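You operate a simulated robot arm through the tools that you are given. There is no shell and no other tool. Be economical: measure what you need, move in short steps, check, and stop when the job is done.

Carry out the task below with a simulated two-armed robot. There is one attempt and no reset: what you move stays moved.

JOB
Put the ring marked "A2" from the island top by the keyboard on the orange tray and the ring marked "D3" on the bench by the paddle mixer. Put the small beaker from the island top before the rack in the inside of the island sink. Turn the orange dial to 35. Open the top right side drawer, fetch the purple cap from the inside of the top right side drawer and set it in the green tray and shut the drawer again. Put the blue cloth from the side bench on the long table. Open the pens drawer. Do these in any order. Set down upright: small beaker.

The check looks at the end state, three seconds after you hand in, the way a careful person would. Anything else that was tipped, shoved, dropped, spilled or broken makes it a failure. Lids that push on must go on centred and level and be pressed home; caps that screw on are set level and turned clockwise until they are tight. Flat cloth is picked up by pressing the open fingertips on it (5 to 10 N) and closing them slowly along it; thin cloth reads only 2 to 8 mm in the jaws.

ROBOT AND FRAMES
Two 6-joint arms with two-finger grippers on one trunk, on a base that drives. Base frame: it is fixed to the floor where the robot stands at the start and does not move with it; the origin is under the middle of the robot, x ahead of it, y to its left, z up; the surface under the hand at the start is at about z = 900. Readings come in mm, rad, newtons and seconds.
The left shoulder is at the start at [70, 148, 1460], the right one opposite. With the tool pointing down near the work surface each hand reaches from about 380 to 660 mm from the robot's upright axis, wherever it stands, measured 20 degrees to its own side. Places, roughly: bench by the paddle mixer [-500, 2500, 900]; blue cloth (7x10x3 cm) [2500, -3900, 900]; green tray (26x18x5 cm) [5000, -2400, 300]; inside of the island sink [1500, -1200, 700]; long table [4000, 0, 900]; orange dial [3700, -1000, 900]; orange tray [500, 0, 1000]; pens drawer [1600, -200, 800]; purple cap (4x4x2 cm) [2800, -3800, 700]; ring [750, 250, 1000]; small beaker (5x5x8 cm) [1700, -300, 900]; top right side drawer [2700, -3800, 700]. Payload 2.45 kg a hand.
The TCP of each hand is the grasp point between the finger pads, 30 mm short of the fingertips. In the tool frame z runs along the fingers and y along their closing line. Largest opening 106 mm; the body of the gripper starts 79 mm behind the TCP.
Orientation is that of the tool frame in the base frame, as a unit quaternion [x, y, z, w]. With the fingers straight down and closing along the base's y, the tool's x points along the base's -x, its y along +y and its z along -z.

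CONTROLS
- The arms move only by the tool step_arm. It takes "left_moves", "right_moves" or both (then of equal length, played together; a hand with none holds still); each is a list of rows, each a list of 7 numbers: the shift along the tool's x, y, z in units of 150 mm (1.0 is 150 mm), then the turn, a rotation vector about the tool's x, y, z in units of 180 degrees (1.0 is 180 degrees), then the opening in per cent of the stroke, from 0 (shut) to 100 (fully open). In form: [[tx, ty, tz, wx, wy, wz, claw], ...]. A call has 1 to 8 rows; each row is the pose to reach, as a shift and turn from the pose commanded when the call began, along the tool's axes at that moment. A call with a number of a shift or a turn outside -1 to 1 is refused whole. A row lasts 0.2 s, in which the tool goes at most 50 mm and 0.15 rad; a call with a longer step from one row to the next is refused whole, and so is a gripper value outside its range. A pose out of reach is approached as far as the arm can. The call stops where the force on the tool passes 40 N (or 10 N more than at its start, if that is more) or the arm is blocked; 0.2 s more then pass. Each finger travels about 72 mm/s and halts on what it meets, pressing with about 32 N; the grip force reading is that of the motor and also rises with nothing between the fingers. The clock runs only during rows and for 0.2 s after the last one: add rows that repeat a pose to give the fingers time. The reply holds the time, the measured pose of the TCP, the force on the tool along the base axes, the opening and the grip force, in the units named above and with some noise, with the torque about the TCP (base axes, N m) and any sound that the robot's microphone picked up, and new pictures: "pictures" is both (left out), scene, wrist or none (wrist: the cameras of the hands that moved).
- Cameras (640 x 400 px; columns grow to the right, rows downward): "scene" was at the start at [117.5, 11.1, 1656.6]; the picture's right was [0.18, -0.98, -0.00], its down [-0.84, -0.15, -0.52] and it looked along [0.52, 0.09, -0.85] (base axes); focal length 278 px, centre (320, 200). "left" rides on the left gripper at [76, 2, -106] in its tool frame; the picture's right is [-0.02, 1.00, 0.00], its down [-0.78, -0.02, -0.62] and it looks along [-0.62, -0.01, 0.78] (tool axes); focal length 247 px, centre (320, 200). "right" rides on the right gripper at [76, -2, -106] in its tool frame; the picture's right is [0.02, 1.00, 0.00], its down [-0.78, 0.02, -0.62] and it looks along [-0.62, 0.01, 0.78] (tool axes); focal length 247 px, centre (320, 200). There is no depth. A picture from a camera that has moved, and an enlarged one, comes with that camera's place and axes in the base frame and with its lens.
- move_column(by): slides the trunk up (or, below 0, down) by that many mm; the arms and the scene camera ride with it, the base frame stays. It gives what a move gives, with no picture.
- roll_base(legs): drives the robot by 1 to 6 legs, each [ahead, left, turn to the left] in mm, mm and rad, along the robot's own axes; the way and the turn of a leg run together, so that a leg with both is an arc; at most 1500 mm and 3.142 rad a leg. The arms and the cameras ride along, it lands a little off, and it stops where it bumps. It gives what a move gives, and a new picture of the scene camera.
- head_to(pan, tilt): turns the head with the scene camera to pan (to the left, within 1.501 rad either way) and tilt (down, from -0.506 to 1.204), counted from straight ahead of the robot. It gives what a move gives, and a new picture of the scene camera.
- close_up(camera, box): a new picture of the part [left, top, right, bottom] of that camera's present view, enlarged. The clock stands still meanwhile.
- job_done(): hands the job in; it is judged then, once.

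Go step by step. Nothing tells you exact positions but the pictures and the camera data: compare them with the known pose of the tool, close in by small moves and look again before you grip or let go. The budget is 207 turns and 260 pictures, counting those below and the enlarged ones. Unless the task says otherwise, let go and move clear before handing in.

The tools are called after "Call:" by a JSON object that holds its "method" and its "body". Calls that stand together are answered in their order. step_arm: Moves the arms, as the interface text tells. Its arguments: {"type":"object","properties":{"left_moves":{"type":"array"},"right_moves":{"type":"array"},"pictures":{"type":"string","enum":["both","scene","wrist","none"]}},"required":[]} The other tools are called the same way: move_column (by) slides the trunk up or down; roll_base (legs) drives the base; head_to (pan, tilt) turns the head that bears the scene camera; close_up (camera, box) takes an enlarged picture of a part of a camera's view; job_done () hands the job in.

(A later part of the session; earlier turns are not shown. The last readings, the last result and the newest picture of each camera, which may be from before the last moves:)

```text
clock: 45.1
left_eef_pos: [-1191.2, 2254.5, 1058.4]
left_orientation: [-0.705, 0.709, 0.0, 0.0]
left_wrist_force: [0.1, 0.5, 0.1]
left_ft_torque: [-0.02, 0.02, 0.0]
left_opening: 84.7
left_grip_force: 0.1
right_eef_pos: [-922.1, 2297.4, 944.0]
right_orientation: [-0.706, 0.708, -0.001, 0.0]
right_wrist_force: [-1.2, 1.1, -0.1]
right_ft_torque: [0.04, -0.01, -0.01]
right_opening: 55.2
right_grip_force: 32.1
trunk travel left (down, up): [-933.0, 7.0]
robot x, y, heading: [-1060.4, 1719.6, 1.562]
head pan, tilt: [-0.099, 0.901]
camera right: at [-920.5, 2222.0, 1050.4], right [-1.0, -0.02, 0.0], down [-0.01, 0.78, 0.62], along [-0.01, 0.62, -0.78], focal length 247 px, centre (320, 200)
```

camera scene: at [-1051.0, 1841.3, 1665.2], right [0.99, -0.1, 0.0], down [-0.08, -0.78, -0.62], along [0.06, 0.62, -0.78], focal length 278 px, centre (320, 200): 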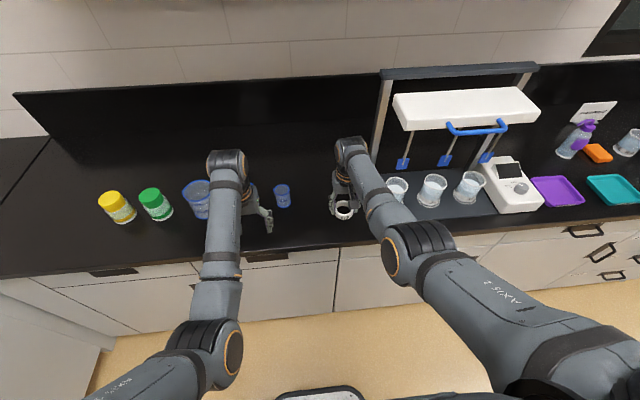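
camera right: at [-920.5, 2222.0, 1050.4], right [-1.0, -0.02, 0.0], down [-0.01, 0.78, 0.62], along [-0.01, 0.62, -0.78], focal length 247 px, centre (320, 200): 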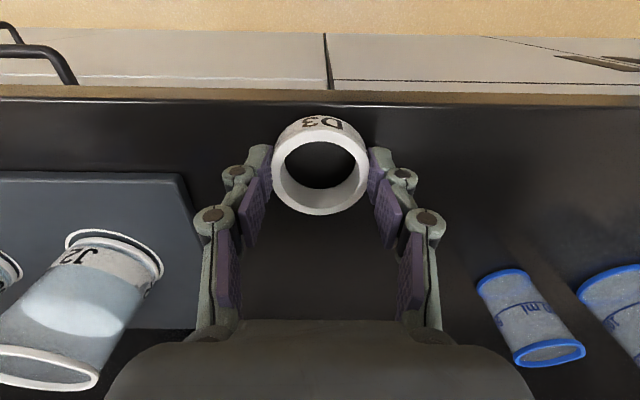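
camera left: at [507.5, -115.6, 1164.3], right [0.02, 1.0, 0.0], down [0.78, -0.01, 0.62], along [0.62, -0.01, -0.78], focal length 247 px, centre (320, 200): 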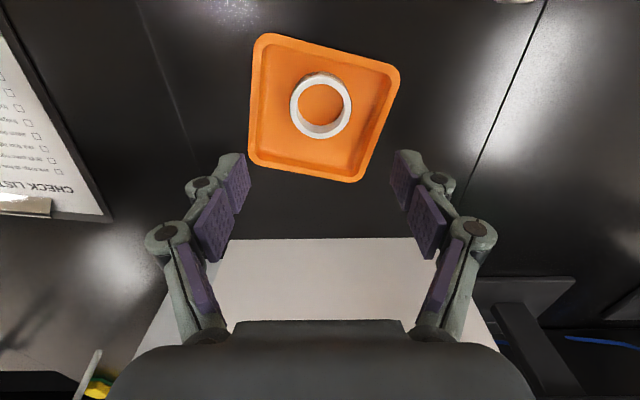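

Call:
{"method": "roll_base", "body": {"legs": [[45, 0, 0]]}}

Call:
{"method": "step_arm", "body": {"right_moves": [[0, 0, 0.04, 0, 0, 0, 30], [0, 0, 0.07, 0, 0, 0, 30], [0, 0, 0.07, 0, 0, 0, 30]], "pictures": "wrist"}}

```text
clock: 46.0
left_eef_pos: [-1190.1, 2289.7, 1062.6]
left_orientation: [-0.705, 0.709, 0.003, 0.003]
left_wrist_force: [0.2, -0.7, 0.3]
left_ft_torque: [0.13, 0.0, 0.02]
left_opening: 85.0
left_grip_force: 0.0
right_eef_pos: [-921.4, 2336.7, 948.5]
right_orientation: [-0.705, 0.709, 0.002, 0.002]
right_wrist_force: [-0.1, -0.1, 0.5]
right_ft_torque: [0.08, 0.02, -0.01]
right_opening: 54.9
right_grip_force: 32.6
trunk travel left (down, up): [-933.0, 7.0]
robot x, y, heading: [-1061.9, 1759.8, 1.566]
head pan, tilt: [-0.099, 0.901]
camera scene: at [-1051.1, 1874.7, 1666.2], right [0.99, -0.1, 0.0], down [-0.08, -0.77, -0.63], along [0.07, 0.62, -0.78], focal length 278 px, centre (320, 200)
```

scene: 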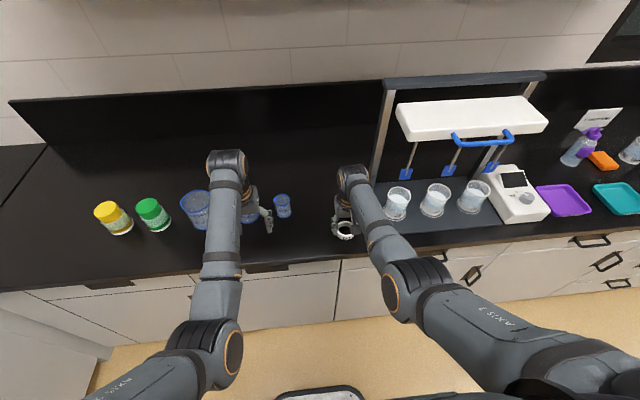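

```text
clock: 46.8
left_eef_pos: [-1191.0, 2296.5, 1060.4]
left_orientation: [-0.705, 0.709, 0.001, 0.001]
left_wrist_force: [0.4, 0.1, 0.1]
left_ft_torque: [-0.04, 0.0, -0.04]
left_opening: 84.8
left_grip_force: 0.2
right_eef_pos: [-922.8, 2342.3, 936.4]
right_orientation: [-0.705, 0.71, 0.0, 0.001]
right_wrist_force: [1.2, -5.9, 14.5]
right_ft_torque: [-0.48, -0.05, 0.09]
right_opening: 55.1
right_grip_force: 31.5
trunk travel left (down, up): [-933.0, 7.0]
robot x, y, heading: [-1059.5, 1762.3, 1.57]
head pan, tilt: [-0.099, 0.901]
camera right: at [-920.6, 2264.4, 1042.7], right [-1.0, -0.02, 0.0], down [-0.01, 0.78, 0.62], along [-0.01, 0.62, -0.78], focal length 247 px, centre (320, 200)
```

right: 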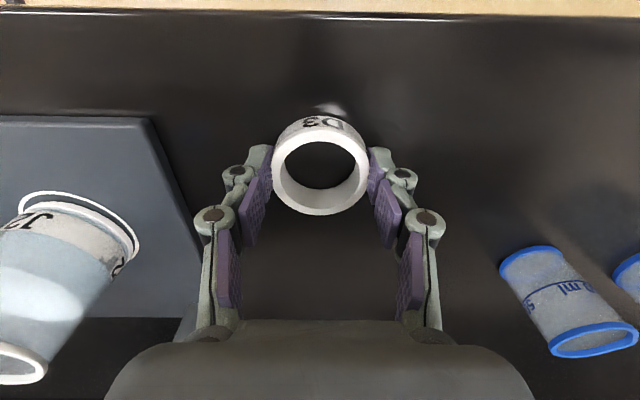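

Contact with the bench is felt; I release the D3 ring and rise.

Call:
{"method": "step_arm", "body": {"right_moves": [[0, 0, -0.01, 0, 0, 0, 60], [0, 0, -0.01, 0, 0, 0, 72], [0, 0, -0.01, 0, 0, 0, 72], [0, 0, -0.2, 0, 0, 0, 72], [0, 0, -0.5, 0, 0, 0, 72], [0, 0, -0.8, 0, 0, 0, 72], [0.1, 0, -1, 0, 0, 0, 72]], "pictures": "wrist"}}

```text
clock: 48.4
left_eef_pos: [-1190.6, 2297.1, 1058.1]
left_orientation: [-0.705, 0.709, -0.001, -0.001]
left_wrist_force: [-0.8, 0.5, -0.2]
left_ft_torque: [0.01, 0.01, -0.02]
left_opening: 84.5
left_grip_force: 0.1
right_eef_pos: [-921.1, 2326.2, 1083.3]
right_orientation: [-0.705, 0.709, 0.0, 0.0]
right_wrist_force: [-0.6, -0.2, -0.2]
right_ft_torque: [0.01, -0.01, 0.03]
right_opening: 76.4
right_grip_force: 0.0
trunk travel left (down, up): [-933.0, 7.0]
robot x, y, heading: [-1062.6, 1761.6, 1.562]
head pan, tilt: [-0.099, 0.901]
camera right: at [-920.4, 2249.9, 1189.6], right [-1.0, -0.02, 0.0], down [-0.01, 0.78, 0.62], along [-0.01, 0.62, -0.78], focal length 247 px, centre (320, 200)
```

right: 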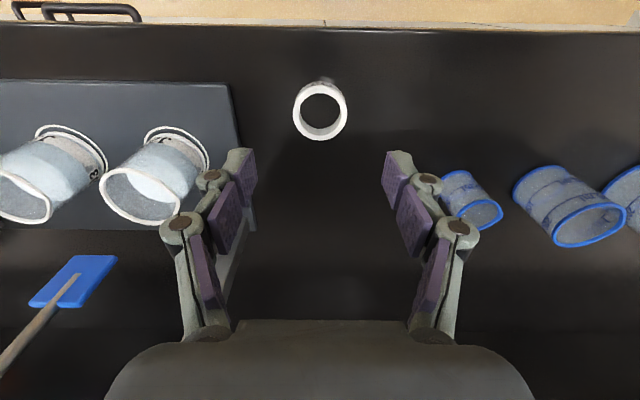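

D3 stands clear on the bench. Next the far side of the island: back off, turn, and drive down the corridor.

Call:
{"method": "roll_base", "body": {"legs": [[-330, 0, 0], [0, 0, -1.565], [1500, 0, 0]]}}

Call:
{"method": "head_to", "body": {"pan": -0.4, "tilt": 0.35}}

```text
clock: 61.5
left_eef_pos: [977.5, 1571.9, 1057.4]
left_orientation: [-0.003, 1.0, 0.0, 0.0]
left_wrist_force: [1.0, 0.7, -0.3]
left_ft_torque: [-0.02, 0.0, 0.01]
left_opening: 84.6
left_grip_force: 0.2
right_eef_pos: [1008.6, 1302.0, 1083.3]
right_orientation: [-0.003, 1.0, 0.0, 0.0]
right_wrist_force: [-0.3, 0.0, 0.1]
right_ft_torque: [0.01, -0.02, -0.01]
right_opening: 76.5
right_grip_force: 0.1
trunk travel left (down, up): [-933.0, 7.0]
robot x, y, heading: [444.6, 1435.4, 0.007]
head pan, tilt: [-0.099, 0.901]
camera scene: at [569.0, 1424.9, 1665.2], right [-0.09, -1.0, 0.0], down [-0.78, 0.07, -0.62], along [0.62, -0.06, -0.78], focal length 278 px, centre (320, 200)
```

scene: 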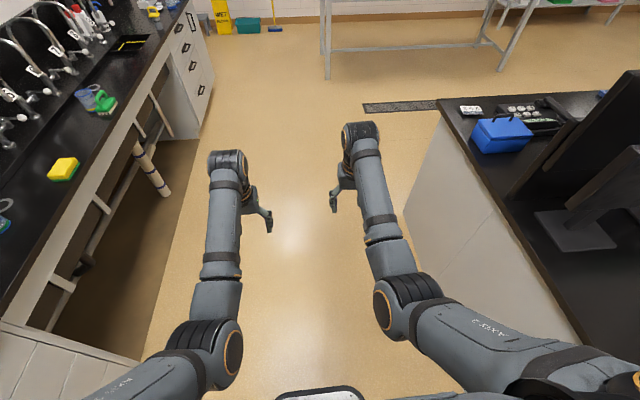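

```text
clock: 62.4
left_eef_pos: [977.2, 1572.4, 1057.2]
left_orientation: [-0.003, 1.0, 0.0, 0.0]
left_wrist_force: [-0.6, 0.5, 0.7]
left_ft_torque: [0.02, -0.02, 0.01]
left_opening: 84.8
left_grip_force: 0.1
right_eef_pos: [1011.4, 1302.8, 1082.1]
right_orientation: [-0.004, 1.0, 0.0, -0.001]
right_wrist_force: [-0.5, 0.1, 0.0]
right_ft_torque: [0.0, 0.03, -0.02]
right_opening: 76.3
right_grip_force: 0.0
trunk travel left (down, up): [-933.0, 7.0]
robot x, y, heading: [444.5, 1428.4, 0.004]
head pan, tilt: [-0.4, 0.351]
camera scene: at [580.6, 1396.3, 1712.6], right [-0.38, -0.92, 0.0], down [-0.32, 0.13, -0.94], along [0.87, -0.36, -0.34], focal length 278 px, centre (320, 200)
```

scene: 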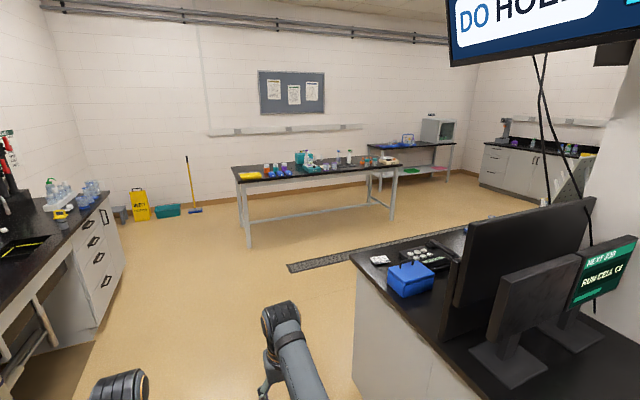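

Call:
{"method": "roll_base", "body": {"legs": [[1500, 0, 0], [560, 0, 0], [0, 0, -1.571], [1500, 0, 0]]}}

Call:
{"method": "head_to", "body": {"pan": -1.0, "tilt": 0.45}}

Call:
{"method": "head_to", "body": {"pan": 0.4, "tilt": 0.35}}

```text
clock: 83.5
left_eef_pos: [2512.9, -639.5, 1057.4]
left_orientation: [0.727, 0.686, 0.001, 0.0]
left_wrist_force: [0.2, -0.6, -0.2]
left_ft_torque: [0.01, 0.01, -0.03]
left_opening: 84.7
left_grip_force: 0.1
right_eef_pos: [2241.1, -653.8, 1082.4]
right_orientation: [0.728, 0.685, 0.0, 0.001]
right_wrist_force: [0.2, 0.4, -0.2]
right_ft_torque: [-0.02, 0.03, -0.03]
right_opening: 76.3
right_grip_force: 0.0
trunk travel left (down, up): [-933.0, 7.0]
robot x, y, heading: [2411.1, -99.7, -1.631]
head pan, tilt: [-0.4, 0.351]
camera scene: at [2365.5, -232.5, 1712.8], right [-0.9, 0.44, 0.0], down [0.15, 0.31, -0.94], along [-0.42, -0.84, -0.34], focal length 278 px, centre (320, 200)
```

scene: 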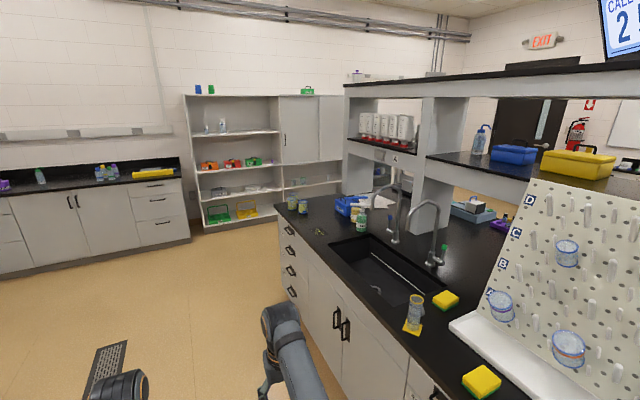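

```text
clock: 84.5
left_eef_pos: [2512.4, -639.6, 1057.9]
left_orientation: [0.728, 0.686, 0.001, -0.001]
left_wrist_force: [-0.2, 0.4, -0.5]
left_ft_torque: [0.02, -0.03, 0.04]
left_opening: 85.0
left_grip_force: 0.1
right_eef_pos: [2242.0, -654.9, 1083.4]
right_orientation: [0.728, 0.686, 0.0, 0.0]
right_wrist_force: [0.6, 0.7, -0.1]
right_ft_torque: [-0.01, 0.0, -0.01]
right_opening: 76.3
right_grip_force: 0.0
trunk travel left (down, up): [-933.0, 7.0]
robot x, y, heading: [2408.6, -99.1, -1.63]
head pan, tilt: [-1.0, 0.45]
camera scene: at [2326.8, -194.8, 1703.5], right [-0.49, 0.87, 0.0], down [0.38, 0.21, -0.9], along [-0.79, -0.44, -0.44], focal length 278 px, centre (320, 200)
```

scene: 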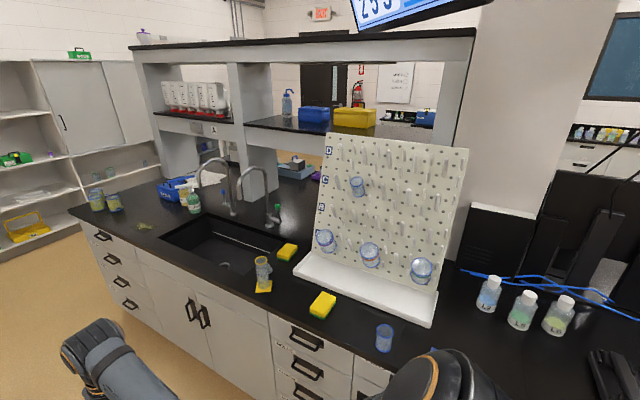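

```text
clock: 86.0
left_eef_pos: [2512.5, -639.7, 1058.3]
left_orientation: [0.728, 0.685, -0.001, 0.0]
left_wrist_force: [0.2, 0.2, -1.1]
left_ft_torque: [-0.03, -0.01, 0.0]
left_opening: 84.5
left_grip_force: 0.0
right_eef_pos: [2242.4, -654.6, 1083.0]
right_orientation: [0.728, 0.686, 0.0, 0.0]
right_wrist_force: [0.2, -0.1, 0.3]
right_ft_torque: [-0.02, 0.01, 0.01]
right_opening: 76.3
right_grip_force: 0.1
trunk travel left (down, up): [-933.0, 7.0]
robot x, y, heading: [2408.8, -98.6, -1.631]
head pan, tilt: [0.4, 0.351]
camera scene: at [2437.7, -237.6, 1712.7], right [-0.94, -0.33, 0.0], down [-0.11, 0.32, -0.94], along [0.31, -0.89, -0.34], focal length 278 px, centre (320, 200)
```

scene: 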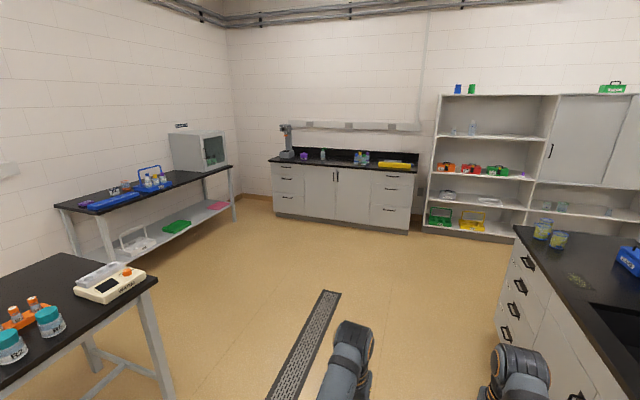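

Call:
{"method": "roll_base", "body": {"legs": [[0, 0, -1.51], [0, 150, 0]]}}

Call:
{"method": "head_to", "body": {"pan": 0.0, "tilt": 0.75}}

```text
clock: 91.1
left_eef_pos: [1878.4, -381.0, 1058.4]
left_orientation: [1.0, 0.005, 0.0, 0.001]
left_wrist_force: [-0.1, -0.5, 0.0]
left_ft_torque: [0.03, 0.01, 0.0]
left_opening: 84.9
left_grip_force: 0.1
right_eef_pos: [1844.9, -113.0, 1082.0]
right_orientation: [1.0, 0.006, 0.001, 0.001]
right_wrist_force: [0.5, 0.7, -0.2]
right_ft_torque: [-0.03, 0.02, -0.01]
right_opening: 76.2
right_grip_force: 0.1
trunk travel left (down, up): [-933.0, 7.0]
robot x, y, heading: [2410.8, -244.7, -3.131]
head pan, tilt: [0.4, 0.351]
camera scene: at [2275.6, -278.2, 1712.8], right [-0.4, 0.92, 0.0], down [0.32, 0.14, -0.94], along [-0.86, -0.38, -0.34], focal length 278 px, centre (320, 200)
```

scene: 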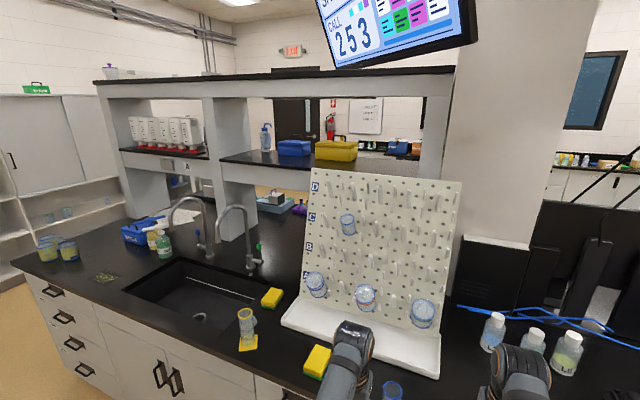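

```text
clock: 91.9
left_eef_pos: [1878.2, -384.8, 1057.9]
left_orientation: [1.0, 0.007, 0.0, -0.002]
left_wrist_force: [-0.7, 0.4, 1.0]
left_ft_torque: [0.06, 0.01, 0.01]
left_opening: 84.9
left_grip_force: 0.0
right_eef_pos: [1843.4, -115.3, 1082.3]
right_orientation: [1.0, 0.006, 0.001, -0.001]
right_wrist_force: [-0.2, -0.1, 0.1]
right_ft_torque: [0.06, 0.01, 0.0]
right_opening: 76.5
right_grip_force: 0.0
trunk travel left (down, up): [-933.0, 7.0]
robot x, y, heading: [2414.3, -242.6, -3.136]
head pan, tilt: [0.0, 0.75]
camera scene: at [2278.2, -247.1, 1677.1], right [-0.01, 1.0, 0.0], down [0.68, 0.01, -0.73], along [-0.73, -0.01, -0.68], focal length 278 px, centre (320, 200)
```

scene: 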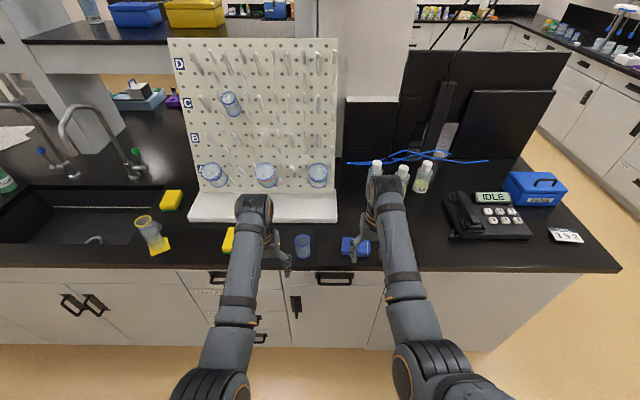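

Call:
{"method": "close_up", "body": {"camera": "scene", "box": [170, 250, 410, 400]}}

Call:
{"method": "close_up", "body": {"camera": "scene", "box": [230, 200, 390, 300]}}

```text
2.67 times, centred on (290, 325) of scene
camera zoom: at [2278.2, -247.1, 1677.1], right [-0.01, 1.0, 0.0], down [0.68, 0.01, -0.73], along [-0.73, -0.01, -0.68], focal length 741 px, centre (400, -133)
```

zoom: 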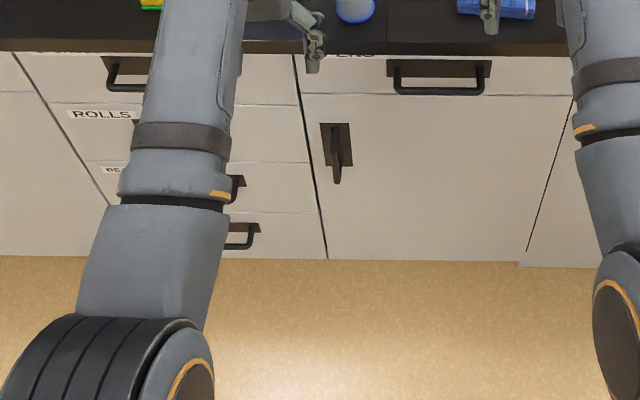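

```text
4.00 times, centred on (310, 250) of scene
camera zoom: at [2278.2, -247.1, 1677.1], right [-0.01, 1.0, 0.0], down [0.68, 0.01, -0.73], along [-0.73, -0.01, -0.68], focal length 1112 px, centre (360, 0)
```

zoom: 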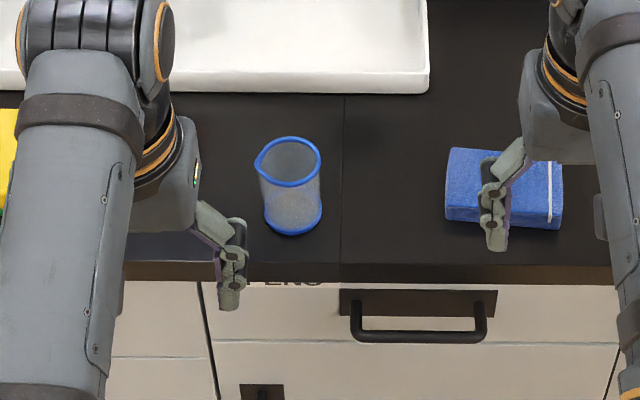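

The small beaker stands at about (1707, −311) and the PENS drawer handle at about (1790, −203, 842). I close up 140 mm to take the beaker with the left hand.

Call:
{"method": "roll_base", "body": {"legs": [[140, 0, 0]]}}

Call:
{"method": "step_arm", "body": {"left_moves": [[0.1, -0.2, 0, 0, 0, 0, 100], [0.1, -0.45, 0, 0, 0, 0, 100], [0.1, -0.45, 0, 0, 0, 0, 100]], "pictures": "wrist"}}

```text
clock: 93.3
left_eef_pos: [1742.3, -383.3, 1059.5]
left_orientation: [1.0, 0.005, 0.0, -0.001]
left_wrist_force: [0.3, 0.3, 0.1]
left_ft_torque: [-0.01, 0.04, 0.0]
left_opening: 84.6
left_grip_force: 0.0
right_eef_pos: [1707.7, -115.8, 1083.3]
right_orientation: [1.0, 0.005, -0.001, -0.001]
right_wrist_force: [0.1, -0.8, -0.4]
right_ft_torque: [0.0, 0.02, 0.0]
right_opening: 76.4
right_grip_force: 0.0
trunk travel left (down, up): [-933.0, 7.0]
robot x, y, heading: [2271.1, -242.5, -3.131]
head pan, tilt: [0.0, 0.75]
camera scene: at [2142.2, -247.2, 1677.4], right [-0.01, 1.0, 0.0], down [0.68, 0.01, -0.73], along [-0.73, -0.01, -0.68], focal length 278 px, centre (320, 200)
```

scene: 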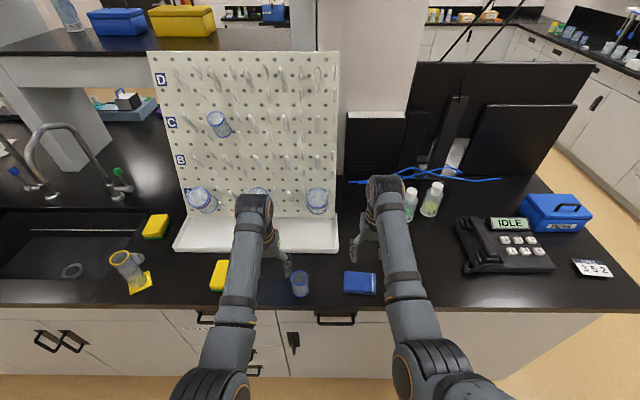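

```text
clock: 94.0
left_eef_pos: [1736.2, -416.3, 1053.9]
left_orientation: [0.996, 0.039, -0.012, 0.08]
left_wrist_force: [-0.6, -0.5, 0.3]
left_ft_torque: [0.04, 0.02, 0.04]
left_opening: 106.0
left_grip_force: 0.0
right_eef_pos: [1703.8, -116.7, 1082.7]
right_orientation: [1.0, 0.006, 0.001, -0.001]
right_wrist_force: [-0.2, 0.1, 0.1]
right_ft_torque: [0.02, -0.03, -0.01]
right_opening: 76.1
right_grip_force: 0.0
trunk travel left (down, up): [-933.0, 7.0]
robot x, y, heading: [2274.8, -244.0, -3.132]
head pan, tilt: [0.0, 0.75]
stopped in row 3 (left hand): the arm was blocked; the commanded pose is now the measured one
camera left: at [1814.3, -393.3, 1155.8], right [0.06, -0.99, 0.16], down [-0.77, 0.05, 0.63], along [-0.63, -0.16, -0.76], focal length 247 px, centre (320, 200)
```

left: 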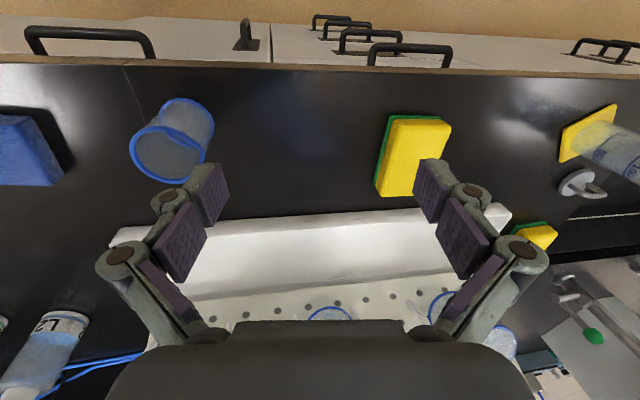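

Call:
{"method": "close_up", "body": {"camera": "scene", "box": [160, 100, 480, 300]}}

```text
2.00 times, centred on (320, 200) of scene
camera zoom: at [2138.3, -247.9, 1677.0], right [-0.01, 1.0, 0.0], down [0.68, 0.01, -0.73], along [-0.73, -0.01, -0.68], focal length 556 px, centre (320, 200)
```

zoom: 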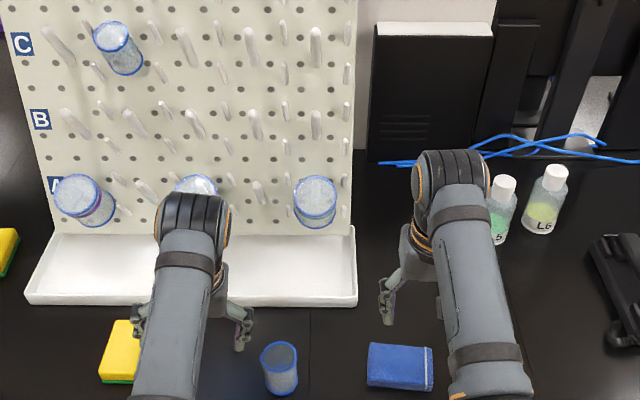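

The left arm was blocked by something unclear. I back off the base and check the rack and arms.

Call:
{"method": "roll_base", "body": {"legs": [[-120, 0, 0]]}}

Call:
{"method": "step_arm", "body": {"left_moves": [[0, -0.1, 0, 0, 0, 0, 100], [0, -0.2, 0, 0, 0, 0, 100]], "pictures": "both"}}

```text
clock: 95.2
left_eef_pos: [1854.2, -412.6, 1051.5]
left_orientation: [0.996, 0.039, -0.01, 0.08]
left_wrist_force: [-0.2, 0.2, 0.7]
left_ft_torque: [0.01, -0.02, 0.02]
left_opening: 105.9
left_grip_force: 0.1
right_eef_pos: [1822.8, -114.8, 1080.9]
right_orientation: [1.0, 0.006, 0.002, -0.001]
right_wrist_force: [0.4, -0.2, 0.4]
right_ft_torque: [0.01, -0.03, 0.03]
right_opening: 76.4
right_grip_force: 0.1
trunk travel left (down, up): [-933.0, 7.0]
robot x, y, heading: [2391.3, -246.4, -3.131]
head pan, tilt: [0.0, 0.75]
camera scene: at [2254.4, -246.0, 1676.7], right [-0.01, 1.0, 0.0], down [0.68, 0.01, -0.73], along [-0.73, -0.01, -0.68], focal length 278 px, centre (320, 200)
```

scene: 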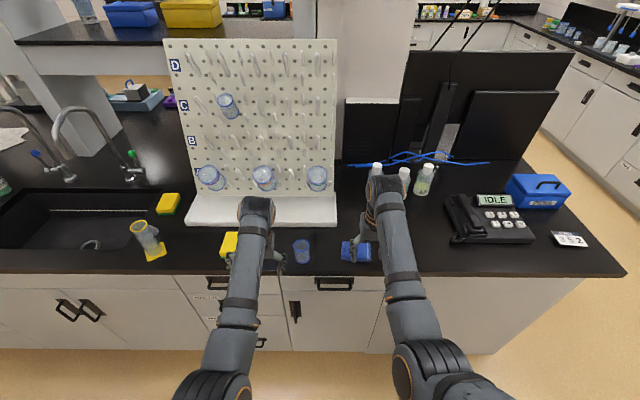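

```text
clock: 96.0
left_eef_pos: [1853.5, -420.3, 1045.8]
left_orientation: [0.993, 0.053, -0.013, 0.109]
left_wrist_force: [0.5, -0.8, 0.8]
left_ft_torque: [-0.02, 0.03, 0.0]
left_opening: 105.6
left_grip_force: 0.0
right_eef_pos: [1825.1, -115.3, 1082.8]
right_orientation: [1.0, 0.005, 0.0, 0.0]
right_wrist_force: [0.4, 0.0, 0.5]
right_ft_torque: [0.0, 0.03, 0.01]
right_opening: 76.3
right_grip_force: 0.1
trunk travel left (down, up): [-933.0, 7.0]
robot x, y, heading: [2391.1, -245.9, -3.136]
head pan, tilt: [0.0, 0.75]
stopped in row 2 (left hand): the arm was blocked; the commanded pose is now the measured one
camera scene: at [2259.7, -246.0, 1677.2], right [-0.01, 1.0, 0.0], down [0.68, 0.01, -0.73], along [-0.73, -0.01, -0.68], focal length 278 px, centre (320, 200)
camera left: at [1930.8, -390.7, 1146.8], right [0.09, -0.97, 0.22], down [-0.77, 0.07, 0.63], along [-0.63, -0.22, -0.75], focal length 247 px, centre (320, 200)
```

scene: 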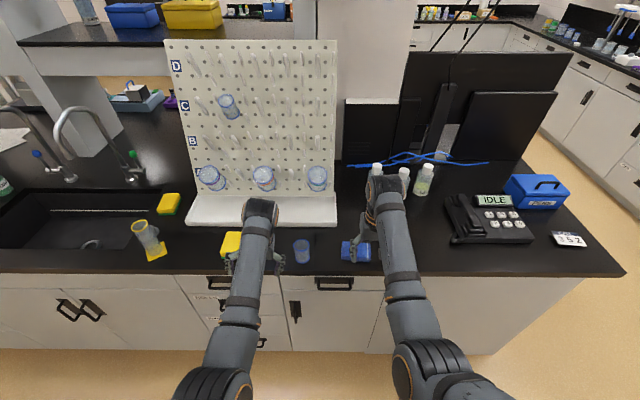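
left: 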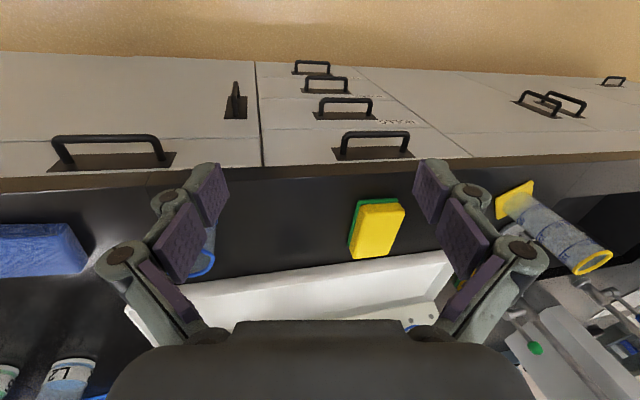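

Nothing on the rack moved; it seems the wrist got jammed against its limit near the right arm. I restore the orientation, moving the left hand outward, and move the right hand aside.

Call:
{"method": "step_arm", "body": {"left_moves": [[0, 0.1, 0, 0.02, 0.003, 0.01, 100], [0, 0.2, 0, 0.045, 0.005, 0.022, 100], [0, 0.2, 0, 0.0695, 0.008, 0.034, 100], [0, 0.2, 0, 0.0695, 0.008, 0.034, 100]], "right_moves": [[0, -0.2, 0, 0, 0, 0, 72], [0, -0.4, 0, 0, 0, 0, 72], [0, -0.6, 0, 0, 0, 0, 72], [0, -0.6, 0, 0, 0, 0, 72]], "pictures": "none"}}

Call:
{"method": "roll_base", "body": {"legs": [[0, -130, 0], [110, 0, 0]]}}

```text
clock: 97.0
left_eef_pos: [1856.3, -448.3, 1051.3]
left_orientation: [1.0, -0.002, 0.002, -0.002]
left_wrist_force: [-0.5, -0.1, 1.3]
left_ft_torque: [0.0, -0.02, 0.01]
left_opening: 106.2
left_grip_force: 0.0
right_eef_pos: [1822.4, -24.9, 1081.1]
right_orientation: [1.0, 0.005, 0.001, 0.0]
right_wrist_force: [-0.8, -0.2, -0.2]
right_ft_torque: [0.0, 0.02, -0.02]
right_opening: 76.2
right_grip_force: 0.2
trunk travel left (down, up): [-933.0, 7.0]
robot x, y, heading: [2393.4, -240.2, -3.129]
head pan, tilt: [0.0, 0.75]
```

```text
clock: 99.1
left_eef_pos: [1746.4, -317.4, 1053.5]
left_orientation: [1.0, 0.0, 0.001, -0.001]
left_wrist_force: [0.3, -0.1, 1.0]
left_ft_torque: [-0.03, 0.02, 0.03]
left_opening: 105.8
left_grip_force: 0.1
right_eef_pos: [1714.7, 106.6, 1084.0]
right_orientation: [1.0, 0.005, 0.0, 0.0]
right_wrist_force: [-0.6, 0.6, 0.9]
right_ft_torque: [-0.01, -0.01, 0.01]
right_opening: 76.5
right_grip_force: 0.0
trunk travel left (down, up): [-933.0, 7.0]
robot x, y, heading: [2277.2, -113.7, -3.135]
head pan, tilt: [0.0, 0.75]
camera scene: at [2150.6, -114.8, 1677.4], right [-0.01, 1.0, 0.0], down [0.68, 0.01, -0.73], along [-0.73, -0.01, -0.68], focal length 278 px, centre (320, 200)
```

scene: 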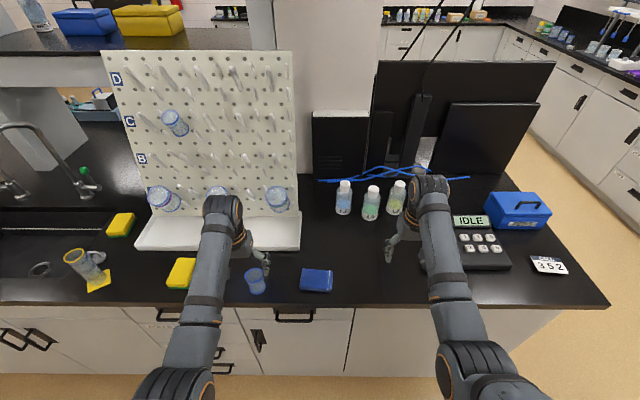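

Call:
{"method": "step_arm", "body": {"left_moves": [[-0.12, -0.03, 0, 0, 0, 0, 100], [-0.22, -0.04, 0.06, 0, 0, 0, 100], [-0.22, -0.04, 0.06, 0, 0, 0, 100]], "pictures": "wrist"}}

```text
clock: 99.9
left_eef_pos: [1708.5, -311.3, 1043.1]
left_orientation: [1.0, -0.002, 0.003, -0.002]
left_wrist_force: [0.3, 0.1, 0.0]
left_ft_torque: [0.02, -0.03, 0.03]
left_opening: 106.3
left_grip_force: 0.0
right_eef_pos: [1710.6, 105.0, 1081.4]
right_orientation: [1.0, 0.005, 0.001, -0.001]
right_wrist_force: [0.7, -0.4, -0.6]
right_ft_torque: [-0.01, -0.06, 0.0]
right_opening: 76.3
right_grip_force: 0.0
trunk travel left (down, up): [-933.0, 7.0]
robot x, y, heading: [2277.3, -112.5, -3.131]
head pan, tilt: [0.0, 0.75]
camera left: at [1785.6, -312.8, 1148.3], right [-0.03, -1.0, 0.0], down [-0.79, 0.02, 0.62], along [-0.62, 0.02, -0.79], focal length 247 px, centre (320, 200)
```

left: 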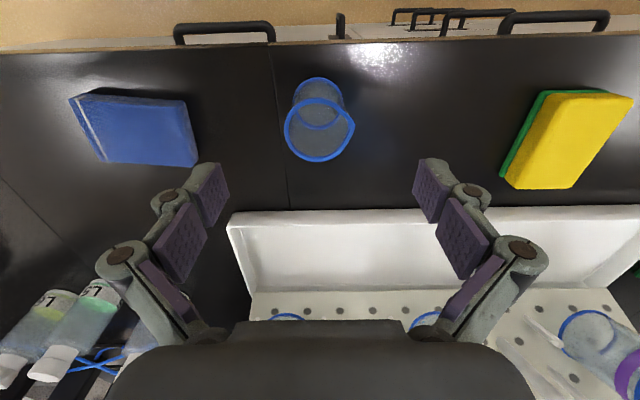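

Call:
{"method": "step_arm", "body": {"left_moves": [[0.055, -0.015, 0.1, 0, 0, 0, 100], [0.055, -0.015, 0.35, 0, 0, 0, 100], [0.055, -0.015, 0.6, 0, 0, 0, 100], [0.055, -0.015, 0.65, 0, 0, 0, 100], [0.055, -0.015, 0.65, 0, 0, 0, 65], [0.055, -0.015, 0.65, 0, 0, 0, 45], [0.055, -0.015, 0.65, 0, 0, 0, 36], [0.055, -0.015, 0.65, 0, 0, 0, 34]], "pictures": "wrist"}}

```text
clock: 101.7
left_eef_pos: [1721.0, -308.6, 943.8]
left_orientation: [1.0, -0.002, 0.002, -0.002]
left_wrist_force: [0.2, 1.1, 0.1]
left_ft_torque: [0.03, 0.0, -0.02]
left_opening: 44.9
left_grip_force: 31.9
right_eef_pos: [1712.4, 104.6, 1083.2]
right_orientation: [1.0, 0.004, 0.0, -0.001]
right_wrist_force: [-0.4, -0.2, 0.1]
right_ft_torque: [0.02, 0.02, -0.01]
right_opening: 76.3
right_grip_force: 0.0
trunk travel left (down, up): [-933.0, 7.0]
robot x, y, heading: [2278.4, -112.4, -3.133]
head pan, tilt: [0.0, 0.75]
camera left: at [1796.5, -310.0, 1050.2], right [-0.03, -1.0, 0.0], down [-0.79, 0.02, 0.62], along [-0.62, 0.02, -0.79], focal length 247 px, centre (320, 200)
```

left: 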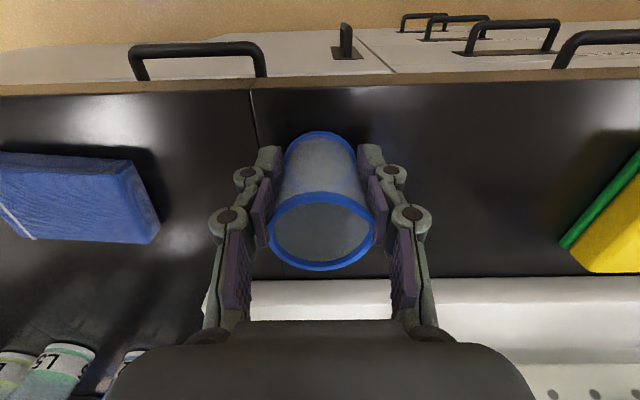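

The beaker is gripped. I lift it, tuck the right hand back and up, back off and drive left toward the sink.

Call:
{"method": "step_arm", "body": {"left_moves": [[0, 0, -0.25, 0, 0, 0, 34], [0, 0, -0.5, 0, 0, 0, 34], [0, 0, -0.75, 0, 0, 0, 34], [0, 0, -1, 0, 0, 0, 34]], "right_moves": [[0.2, 0, -0.2, 0, 0, 0, 72], [0.4, 0, -0.4, 0, 0, 0, 72], [0.6, 0, -0.6, 0, 0, 0, 72], [0.8, 0, -0.8, 0, 0, 0, 72]], "pictures": "wrist"}}

Call:
{"method": "roll_base", "body": {"legs": [[-200, 0, 0], [0, 800, 0]]}}

Call:
{"method": "head_to", "body": {"pan": 0.15, "tilt": 0.8}}

```text
clock: 102.7
left_eef_pos: [1720.6, -311.3, 1096.4]
left_orientation: [1.0, -0.003, 0.003, -0.002]
left_wrist_force: [-0.1, 0.0, 0.3]
left_ft_torque: [0.01, -0.01, 0.03]
left_opening: 44.5
left_grip_force: 31.8
right_eef_pos: [1751.2, 108.4, 1097.0]
right_orientation: [1.0, 0.005, 0.0, -0.001]
right_wrist_force: [-0.2, 0.5, 0.7]
right_ft_torque: [0.0, 0.02, 0.0]
right_opening: 76.3
right_grip_force: 0.0
right hand out of reach, approached as far as the arm can: row 1, 2, 3, 4
trunk travel left (down, up): [-933.0, 7.0]
robot x, y, heading: [2276.8, -116.6, -3.133]
head pan, tilt: [0.0, 0.75]
camera right: at [1827.8, 110.1, 1203.1], right [0.03, -1.0, 0.0], down [-0.78, -0.02, 0.62], along [-0.62, -0.02, -0.78], focal length 247 px, centre (320, 200)
camera left: at [1797.0, -312.5, 1202.3], right [-0.03, -1.0, 0.0], down [-0.79, 0.02, 0.62], along [-0.62, 0.02, -0.79], focal length 247 px, centre (320, 200)
```

right: 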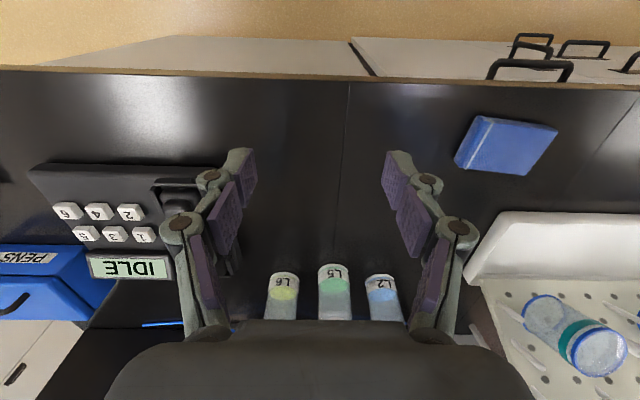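
left: 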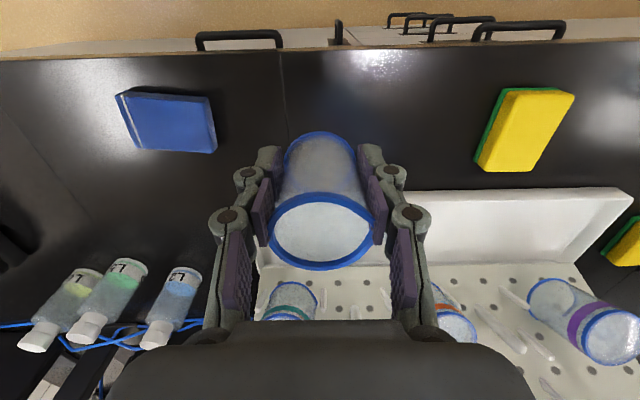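

```text
clock: 108.3
left_eef_pos: [1936.7, -1132.3, 1096.3]
left_orientation: [1.0, 0.004, 0.002, 0.0]
left_wrist_force: [-0.3, 0.1, 0.0]
left_ft_torque: [0.01, 0.03, -0.03]
left_opening: 44.6
left_grip_force: 32.1
right_eef_pos: [1962.2, -713.3, 1096.7]
right_orientation: [1.0, 0.011, 0.0, 0.0]
right_wrist_force: [0.9, 0.6, 0.4]
right_ft_torque: [-0.01, 0.02, 0.0]
right_opening: 76.4
right_grip_force: 0.0
trunk travel left (down, up): [-933.0, 7.0]
robot x, y, heading: [2494.1, -926.9, -3.127]
head pan, tilt: [0.0, 0.75]
camera scene: at [2361.0, -931.7, 1677.0], right [-0.02, 1.0, 0.0], down [0.68, 0.01, -0.73], along [-0.73, -0.01, -0.68], focal length 278 px, centre (320, 200)
```

scene: 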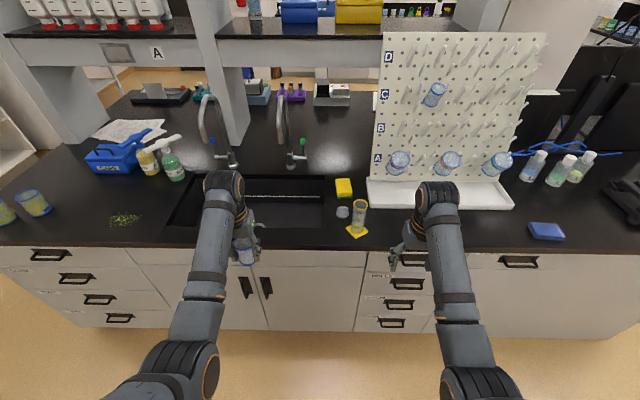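

```text
clock: 109.0
left_eef_pos: [1936.2, -1131.2, 1096.8]
left_orientation: [1.0, 0.004, 0.003, -0.002]
left_wrist_force: [-0.8, -0.4, 0.8]
left_ft_torque: [0.01, 0.03, -0.03]
left_opening: 44.5
left_grip_force: 31.8
right_eef_pos: [1963.1, -713.6, 1096.1]
right_orientation: [1.0, 0.011, 0.001, 0.0]
right_wrist_force: [0.0, 0.7, -0.1]
right_ft_torque: [0.03, 0.04, 0.01]
right_opening: 76.6
right_grip_force: 0.0
trunk travel left (down, up): [-933.0, 7.0]
robot x, y, heading: [2495.6, -926.9, -3.121]
head pan, tilt: [0.15, 0.799]
camera scene: at [2364.4, -945.0, 1673.1], right [-0.17, 0.99, 0.0], down [0.71, 0.12, -0.7], along [-0.69, -0.12, -0.72], focal length 278 px, centre (320, 200)
```

scene: 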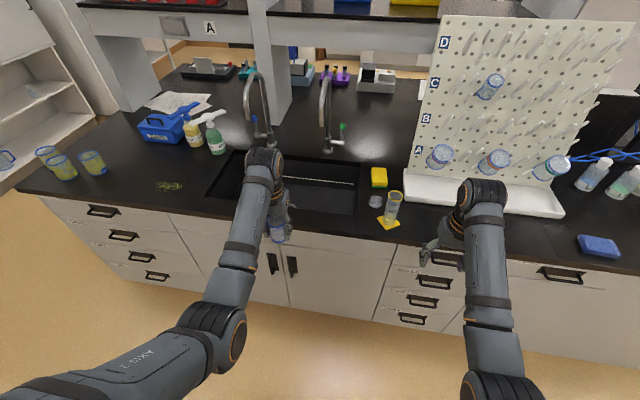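

The sink opening spans about x 1396–1680, y −1500…−920. I swing the right hand back and to the side so it stays clear of the rack, then look.

Call:
{"method": "step_arm", "body": {"right_moves": [[0.15, -0.2, 0, 0, 0, 0, 72], [0.3, -0.4, 0, 0, 0, 0, 72], [0.45, -0.6, 0, 0, 0, 0, 72], [0.6, -0.75, 0, 0, 0, 0, 72], [0.75, -0.9, 0, 0, 0, 0, 72], [0.85, -1.0, 0, 0, 0, 0, 72]], "pictures": "none"}}

Call:
{"method": "close_up", "body": {"camera": "scene", "box": [160, 50, 480, 250]}}

```text
clock: 110.4
left_eef_pos: [1937.6, -1131.9, 1096.8]
left_orientation: [1.0, 0.003, 0.002, -0.002]
left_wrist_force: [0.7, -1.4, 0.2]
left_ft_torque: [0.03, 0.04, 0.02]
left_opening: 44.7
left_grip_force: 31.6
right_eef_pos: [2088.3, -559.8, 1096.2]
right_orientation: [1.0, 0.011, -0.001, 0.0]
right_wrist_force: [0.3, -0.5, -0.1]
right_ft_torque: [0.0, 0.05, -0.02]
right_opening: 76.1
right_grip_force: 0.1
right hand out of reach, approached as far as the arm can: row 1, 2
trunk travel left (down, up): [-933.0, 7.0]
robot x, y, heading: [2490.5, -932.5, -3.121]
head pan, tilt: [0.15, 0.799]
```

```text
2.00 times, centred on (320, 150) of scene
camera zoom: at [2365.5, -944.2, 1673.1], right [-0.17, 0.99, 0.0], down [0.71, 0.12, -0.7], along [-0.69, -0.12, -0.72], focal length 556 px, centre (320, 300)
```

zoom: 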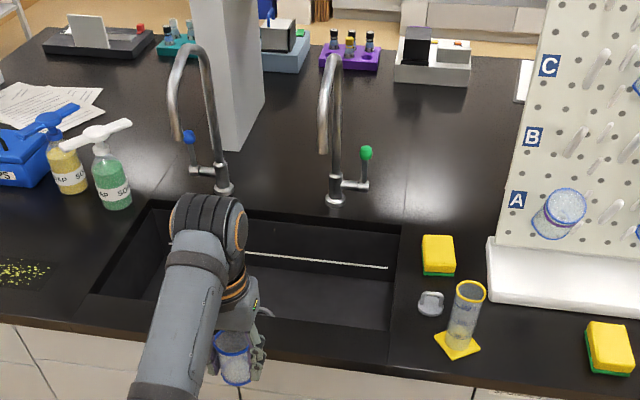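

Call:
{"method": "roll_base", "body": {"legs": [[0, 90, -0.02], [350, 0, 0]]}}

Call:
{"method": "move_column", "body": {"by": -150}}

Call:
{"method": "step_arm", "body": {"left_moves": [[0, 0, 0.02, 0, 0, 0, 34]], "pictures": "both"}}

```text
clock: 113.3
left_eef_pos: [1584.6, -1210.9, 1097.1]
left_orientation: [1.0, -0.005, 0.003, -0.001]
left_wrist_force: [0.3, -0.5, -0.7]
left_ft_torque: [-0.01, 0.05, 0.01]
left_opening: 44.4
left_grip_force: 31.8
right_eef_pos: [1746.0, -642.0, 1097.5]
right_orientation: [1.0, 0.002, -0.001, 0.001]
right_wrist_force: [0.2, 0.9, 0.1]
right_ft_torque: [-0.01, 0.02, -0.03]
right_opening: 76.5
right_grip_force: 0.1
trunk travel left (down, up): [-933.0, 7.0]
robot x, y, heading: [2143.5, -1019.4, -3.141]
head pan, tilt: [0.15, 0.799]
camera scene: at [2016.9, -1031.1, 1673.3], right [-0.15, 0.99, 0.0], down [0.71, 0.11, -0.7], along [-0.69, -0.11, -0.72], focal length 278 px, centre (320, 200)
```

scene: 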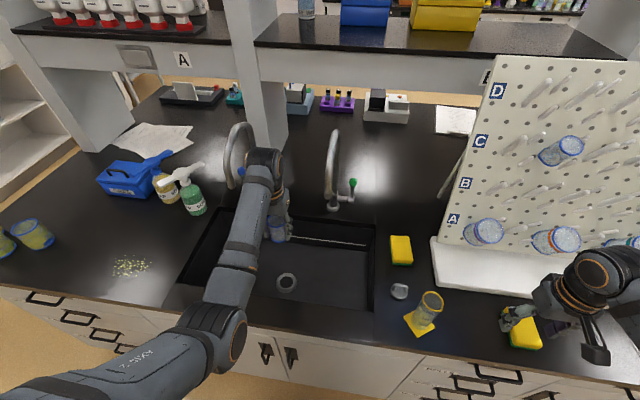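

```text
clock: 115.1
left_eef_pos: [1582.7, -1212.2, 945.0]
left_orientation: [1.0, -0.004, 0.002, -0.001]
left_wrist_force: [-0.1, -0.2, -1.0]
left_ft_torque: [0.0, 0.02, -0.01]
left_opening: 44.3
left_grip_force: 32.1
right_eef_pos: [1742.5, -642.2, 947.1]
right_orientation: [1.0, 0.002, 0.0, -0.001]
right_wrist_force: [0.5, 0.1, 0.6]
right_ft_torque: [0.01, 0.04, -0.01]
right_opening: 76.6
right_grip_force: 0.1
trunk travel left (down, up): [-783.0, 157.0]
robot x, y, heading: [2143.7, -1018.4, -3.138]
head pan, tilt: [0.15, 0.799]
```

```text
clock: 115.5
left_eef_pos: [1583.5, -1212.3, 942.1]
left_orientation: [1.0, -0.006, 0.001, -0.001]
left_wrist_force: [0.5, -0.2, 0.9]
left_ft_torque: [0.03, 0.02, 0.01]
left_opening: 44.4
left_grip_force: 32.7
right_eef_pos: [1743.9, -641.3, 945.5]
right_orientation: [1.0, 0.001, -0.001, -0.001]
right_wrist_force: [0.5, -0.4, -0.1]
right_ft_torque: [-0.01, 0.01, -0.01]
right_opening: 76.2
right_grip_force: 0.1
trunk travel left (down, up): [-783.0, 157.0]
robot x, y, heading: [2142.7, -1018.9, -3.137]
head pan, tilt: [0.15, 0.799]
camera scene: at [2013.8, -1031.6, 1523.1], right [-0.15, 0.99, 0.0], down [0.71, 0.11, -0.7], along [-0.69, -0.11, -0.72], focal length 278 px, centre (320, 200)
camera left: at [1659.1, -1214.0, 1048.7], right [-0.03, -1.0, 0.0], down [-0.79, 0.02, 0.62], along [-0.62, 0.02, -0.79], focal length 247 px, centre (320, 200)
```

scene: 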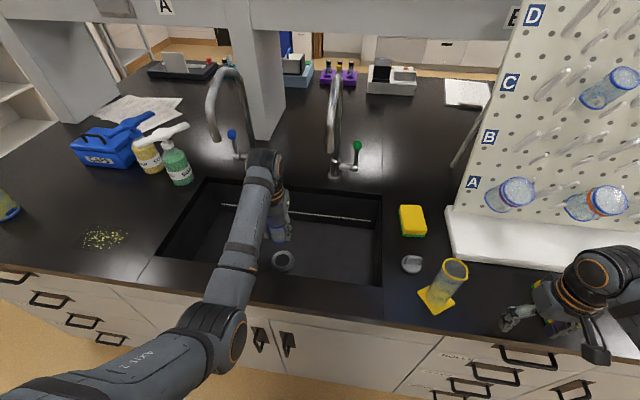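
left: 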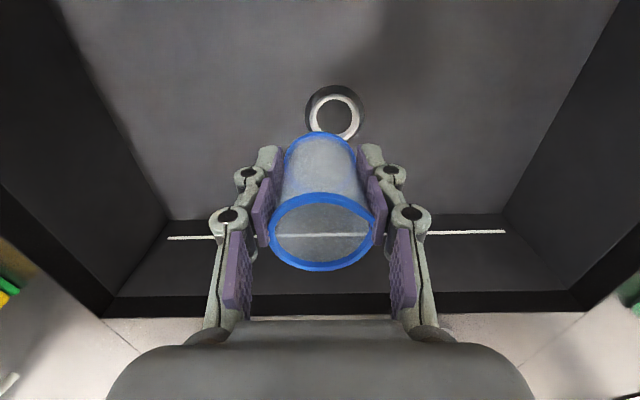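

I shift away from the drain to about (1575, −1155) and lower the beaker while raising the right hand.

Call:
{"method": "step_arm", "body": {"left_moves": [[-0.05, -0.2, 0, 0, 0, 0, 34], [-0.053, -0.38, 0, 0, 0, 0, 34], [-0.053, -0.38, 0.25, 0, 0, 0, 34], [-0.053, -0.38, 0.5, 0, 0, 0, 34], [-0.053, -0.38, 0.75, 0, 0, 0, 34], [-0.053, -0.38, 0.95, 0, 0, 0, 34], [-0.053, -0.38, 0.95, 0, 0, 0, 34]], "right_moves": [[0, 0, -0.2, 0, 0, 0, 72], [0, 0, -0.4, 0, 0, 0, 72], [0, 0, -0.6, 0, 0, 0, 72], [0, 0, -0.8, 0, 0, 0, 72], [0, 0, -0.8, 0, 0, 0, 72], [0, 0, -0.8, 0, 0, 0, 72], [0, 0, -0.8, 0, 0, 0, 72]], "pictures": "both"}}

```text
clock: 117.1
left_eef_pos: [1576.8, -1154.5, 799.8]
left_orientation: [1.0, -0.005, 0.002, -0.002]
left_wrist_force: [-0.7, -0.1, 0.3]
left_ft_torque: [-0.01, -0.04, 0.01]
left_opening: 44.5
left_grip_force: 31.9
right_eef_pos: [1742.2, -640.9, 1067.6]
right_orientation: [1.0, 0.002, -0.001, -0.001]
right_wrist_force: [0.2, 0.5, -1.0]
right_ft_torque: [-0.02, 0.02, 0.0]
right_opening: 76.2
right_grip_force: 0.0
trunk travel left (down, up): [-783.0, 157.0]
robot x, y, heading: [2143.9, -1017.3, -3.134]
head pan, tilt: [0.15, 0.799]
camera scene: at [2014.3, -1031.4, 1523.1], right [-0.15, 0.99, 0.0], down [0.71, 0.11, -0.7], along [-0.69, -0.11, -0.72], focal length 278 px, centre (320, 200)
camera right: at [1819.8, -639.7, 1172.9], right [0.03, -1.0, 0.0], down [-0.78, -0.02, 0.62], along [-0.62, -0.01, -0.78], focal length 247 px, centre (320, 200)
camera left: at [1653.5, -1155.9, 905.6], right [-0.03, -1.0, 0.0], down [-0.79, 0.02, 0.62], along [-0.62, 0.02, -0.79], focal length 247 px, centre (320, 200)
```

scene: 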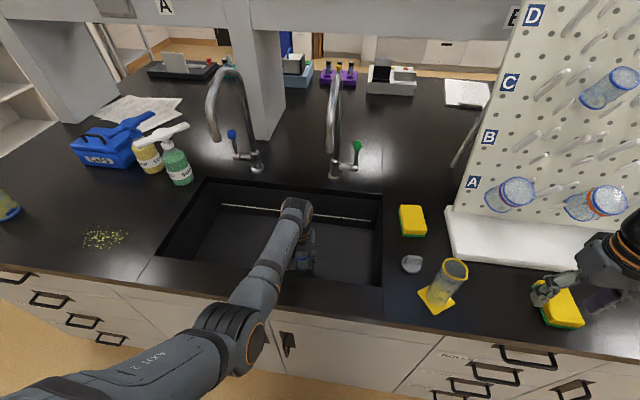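
right: 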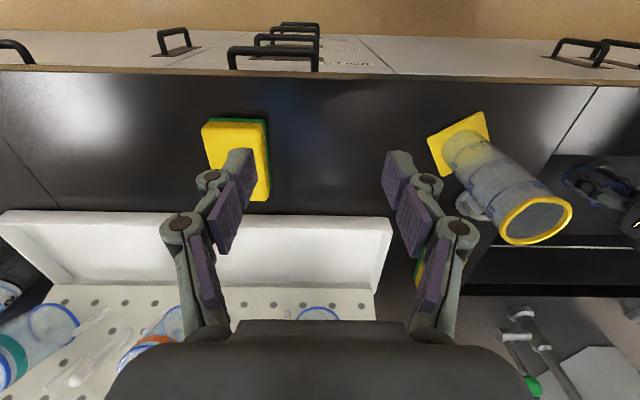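
left: 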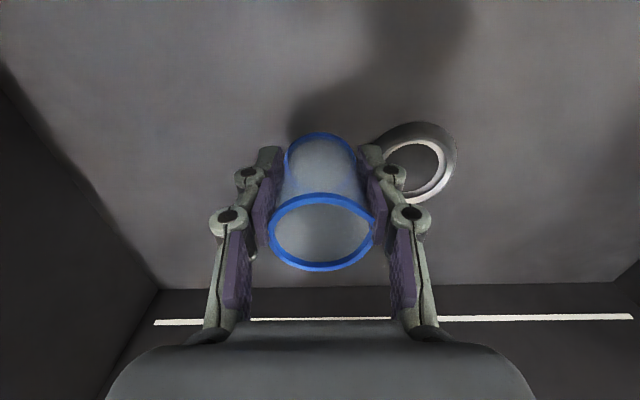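

Call:
{"method": "step_arm", "body": {"left_moves": [[0, 0, 0.1, 0, 0, 0, 34], [0, 0, 0.17, 0, 0, 0, 34], [0, 0, 0.22, 0, 0, 0, 34], [0, 0, 0.27, 0, 0, 0, 34], [0, 0, 0.27, 0, 0, 0, 34]], "pictures": "none"}}

```text
clock: 118.3
left_eef_pos: [1574.7, -1154.2, 763.8]
left_orientation: [1.0, -0.005, -0.002, -0.002]
left_wrist_force: [-2.9, -1.5, 24.1]
left_ft_torque: [-0.08, 0.2, -0.01]
left_opening: 44.6
left_grip_force: 32.7
right_eef_pos: [1746.4, -640.6, 1069.4]
right_orientation: [1.0, 0.002, -0.002, 0.0]
right_wrist_force: [-0.1, 0.3, -0.5]
right_ft_torque: [0.02, 0.0, 0.04]
right_opening: 76.3
right_grip_force: 0.0
trunk travel left (down, up): [-783.0, 157.0]
robot x, y, heading: [2143.7, -1018.5, -3.138]
head pan, tilt: [0.15, 0.799]
```

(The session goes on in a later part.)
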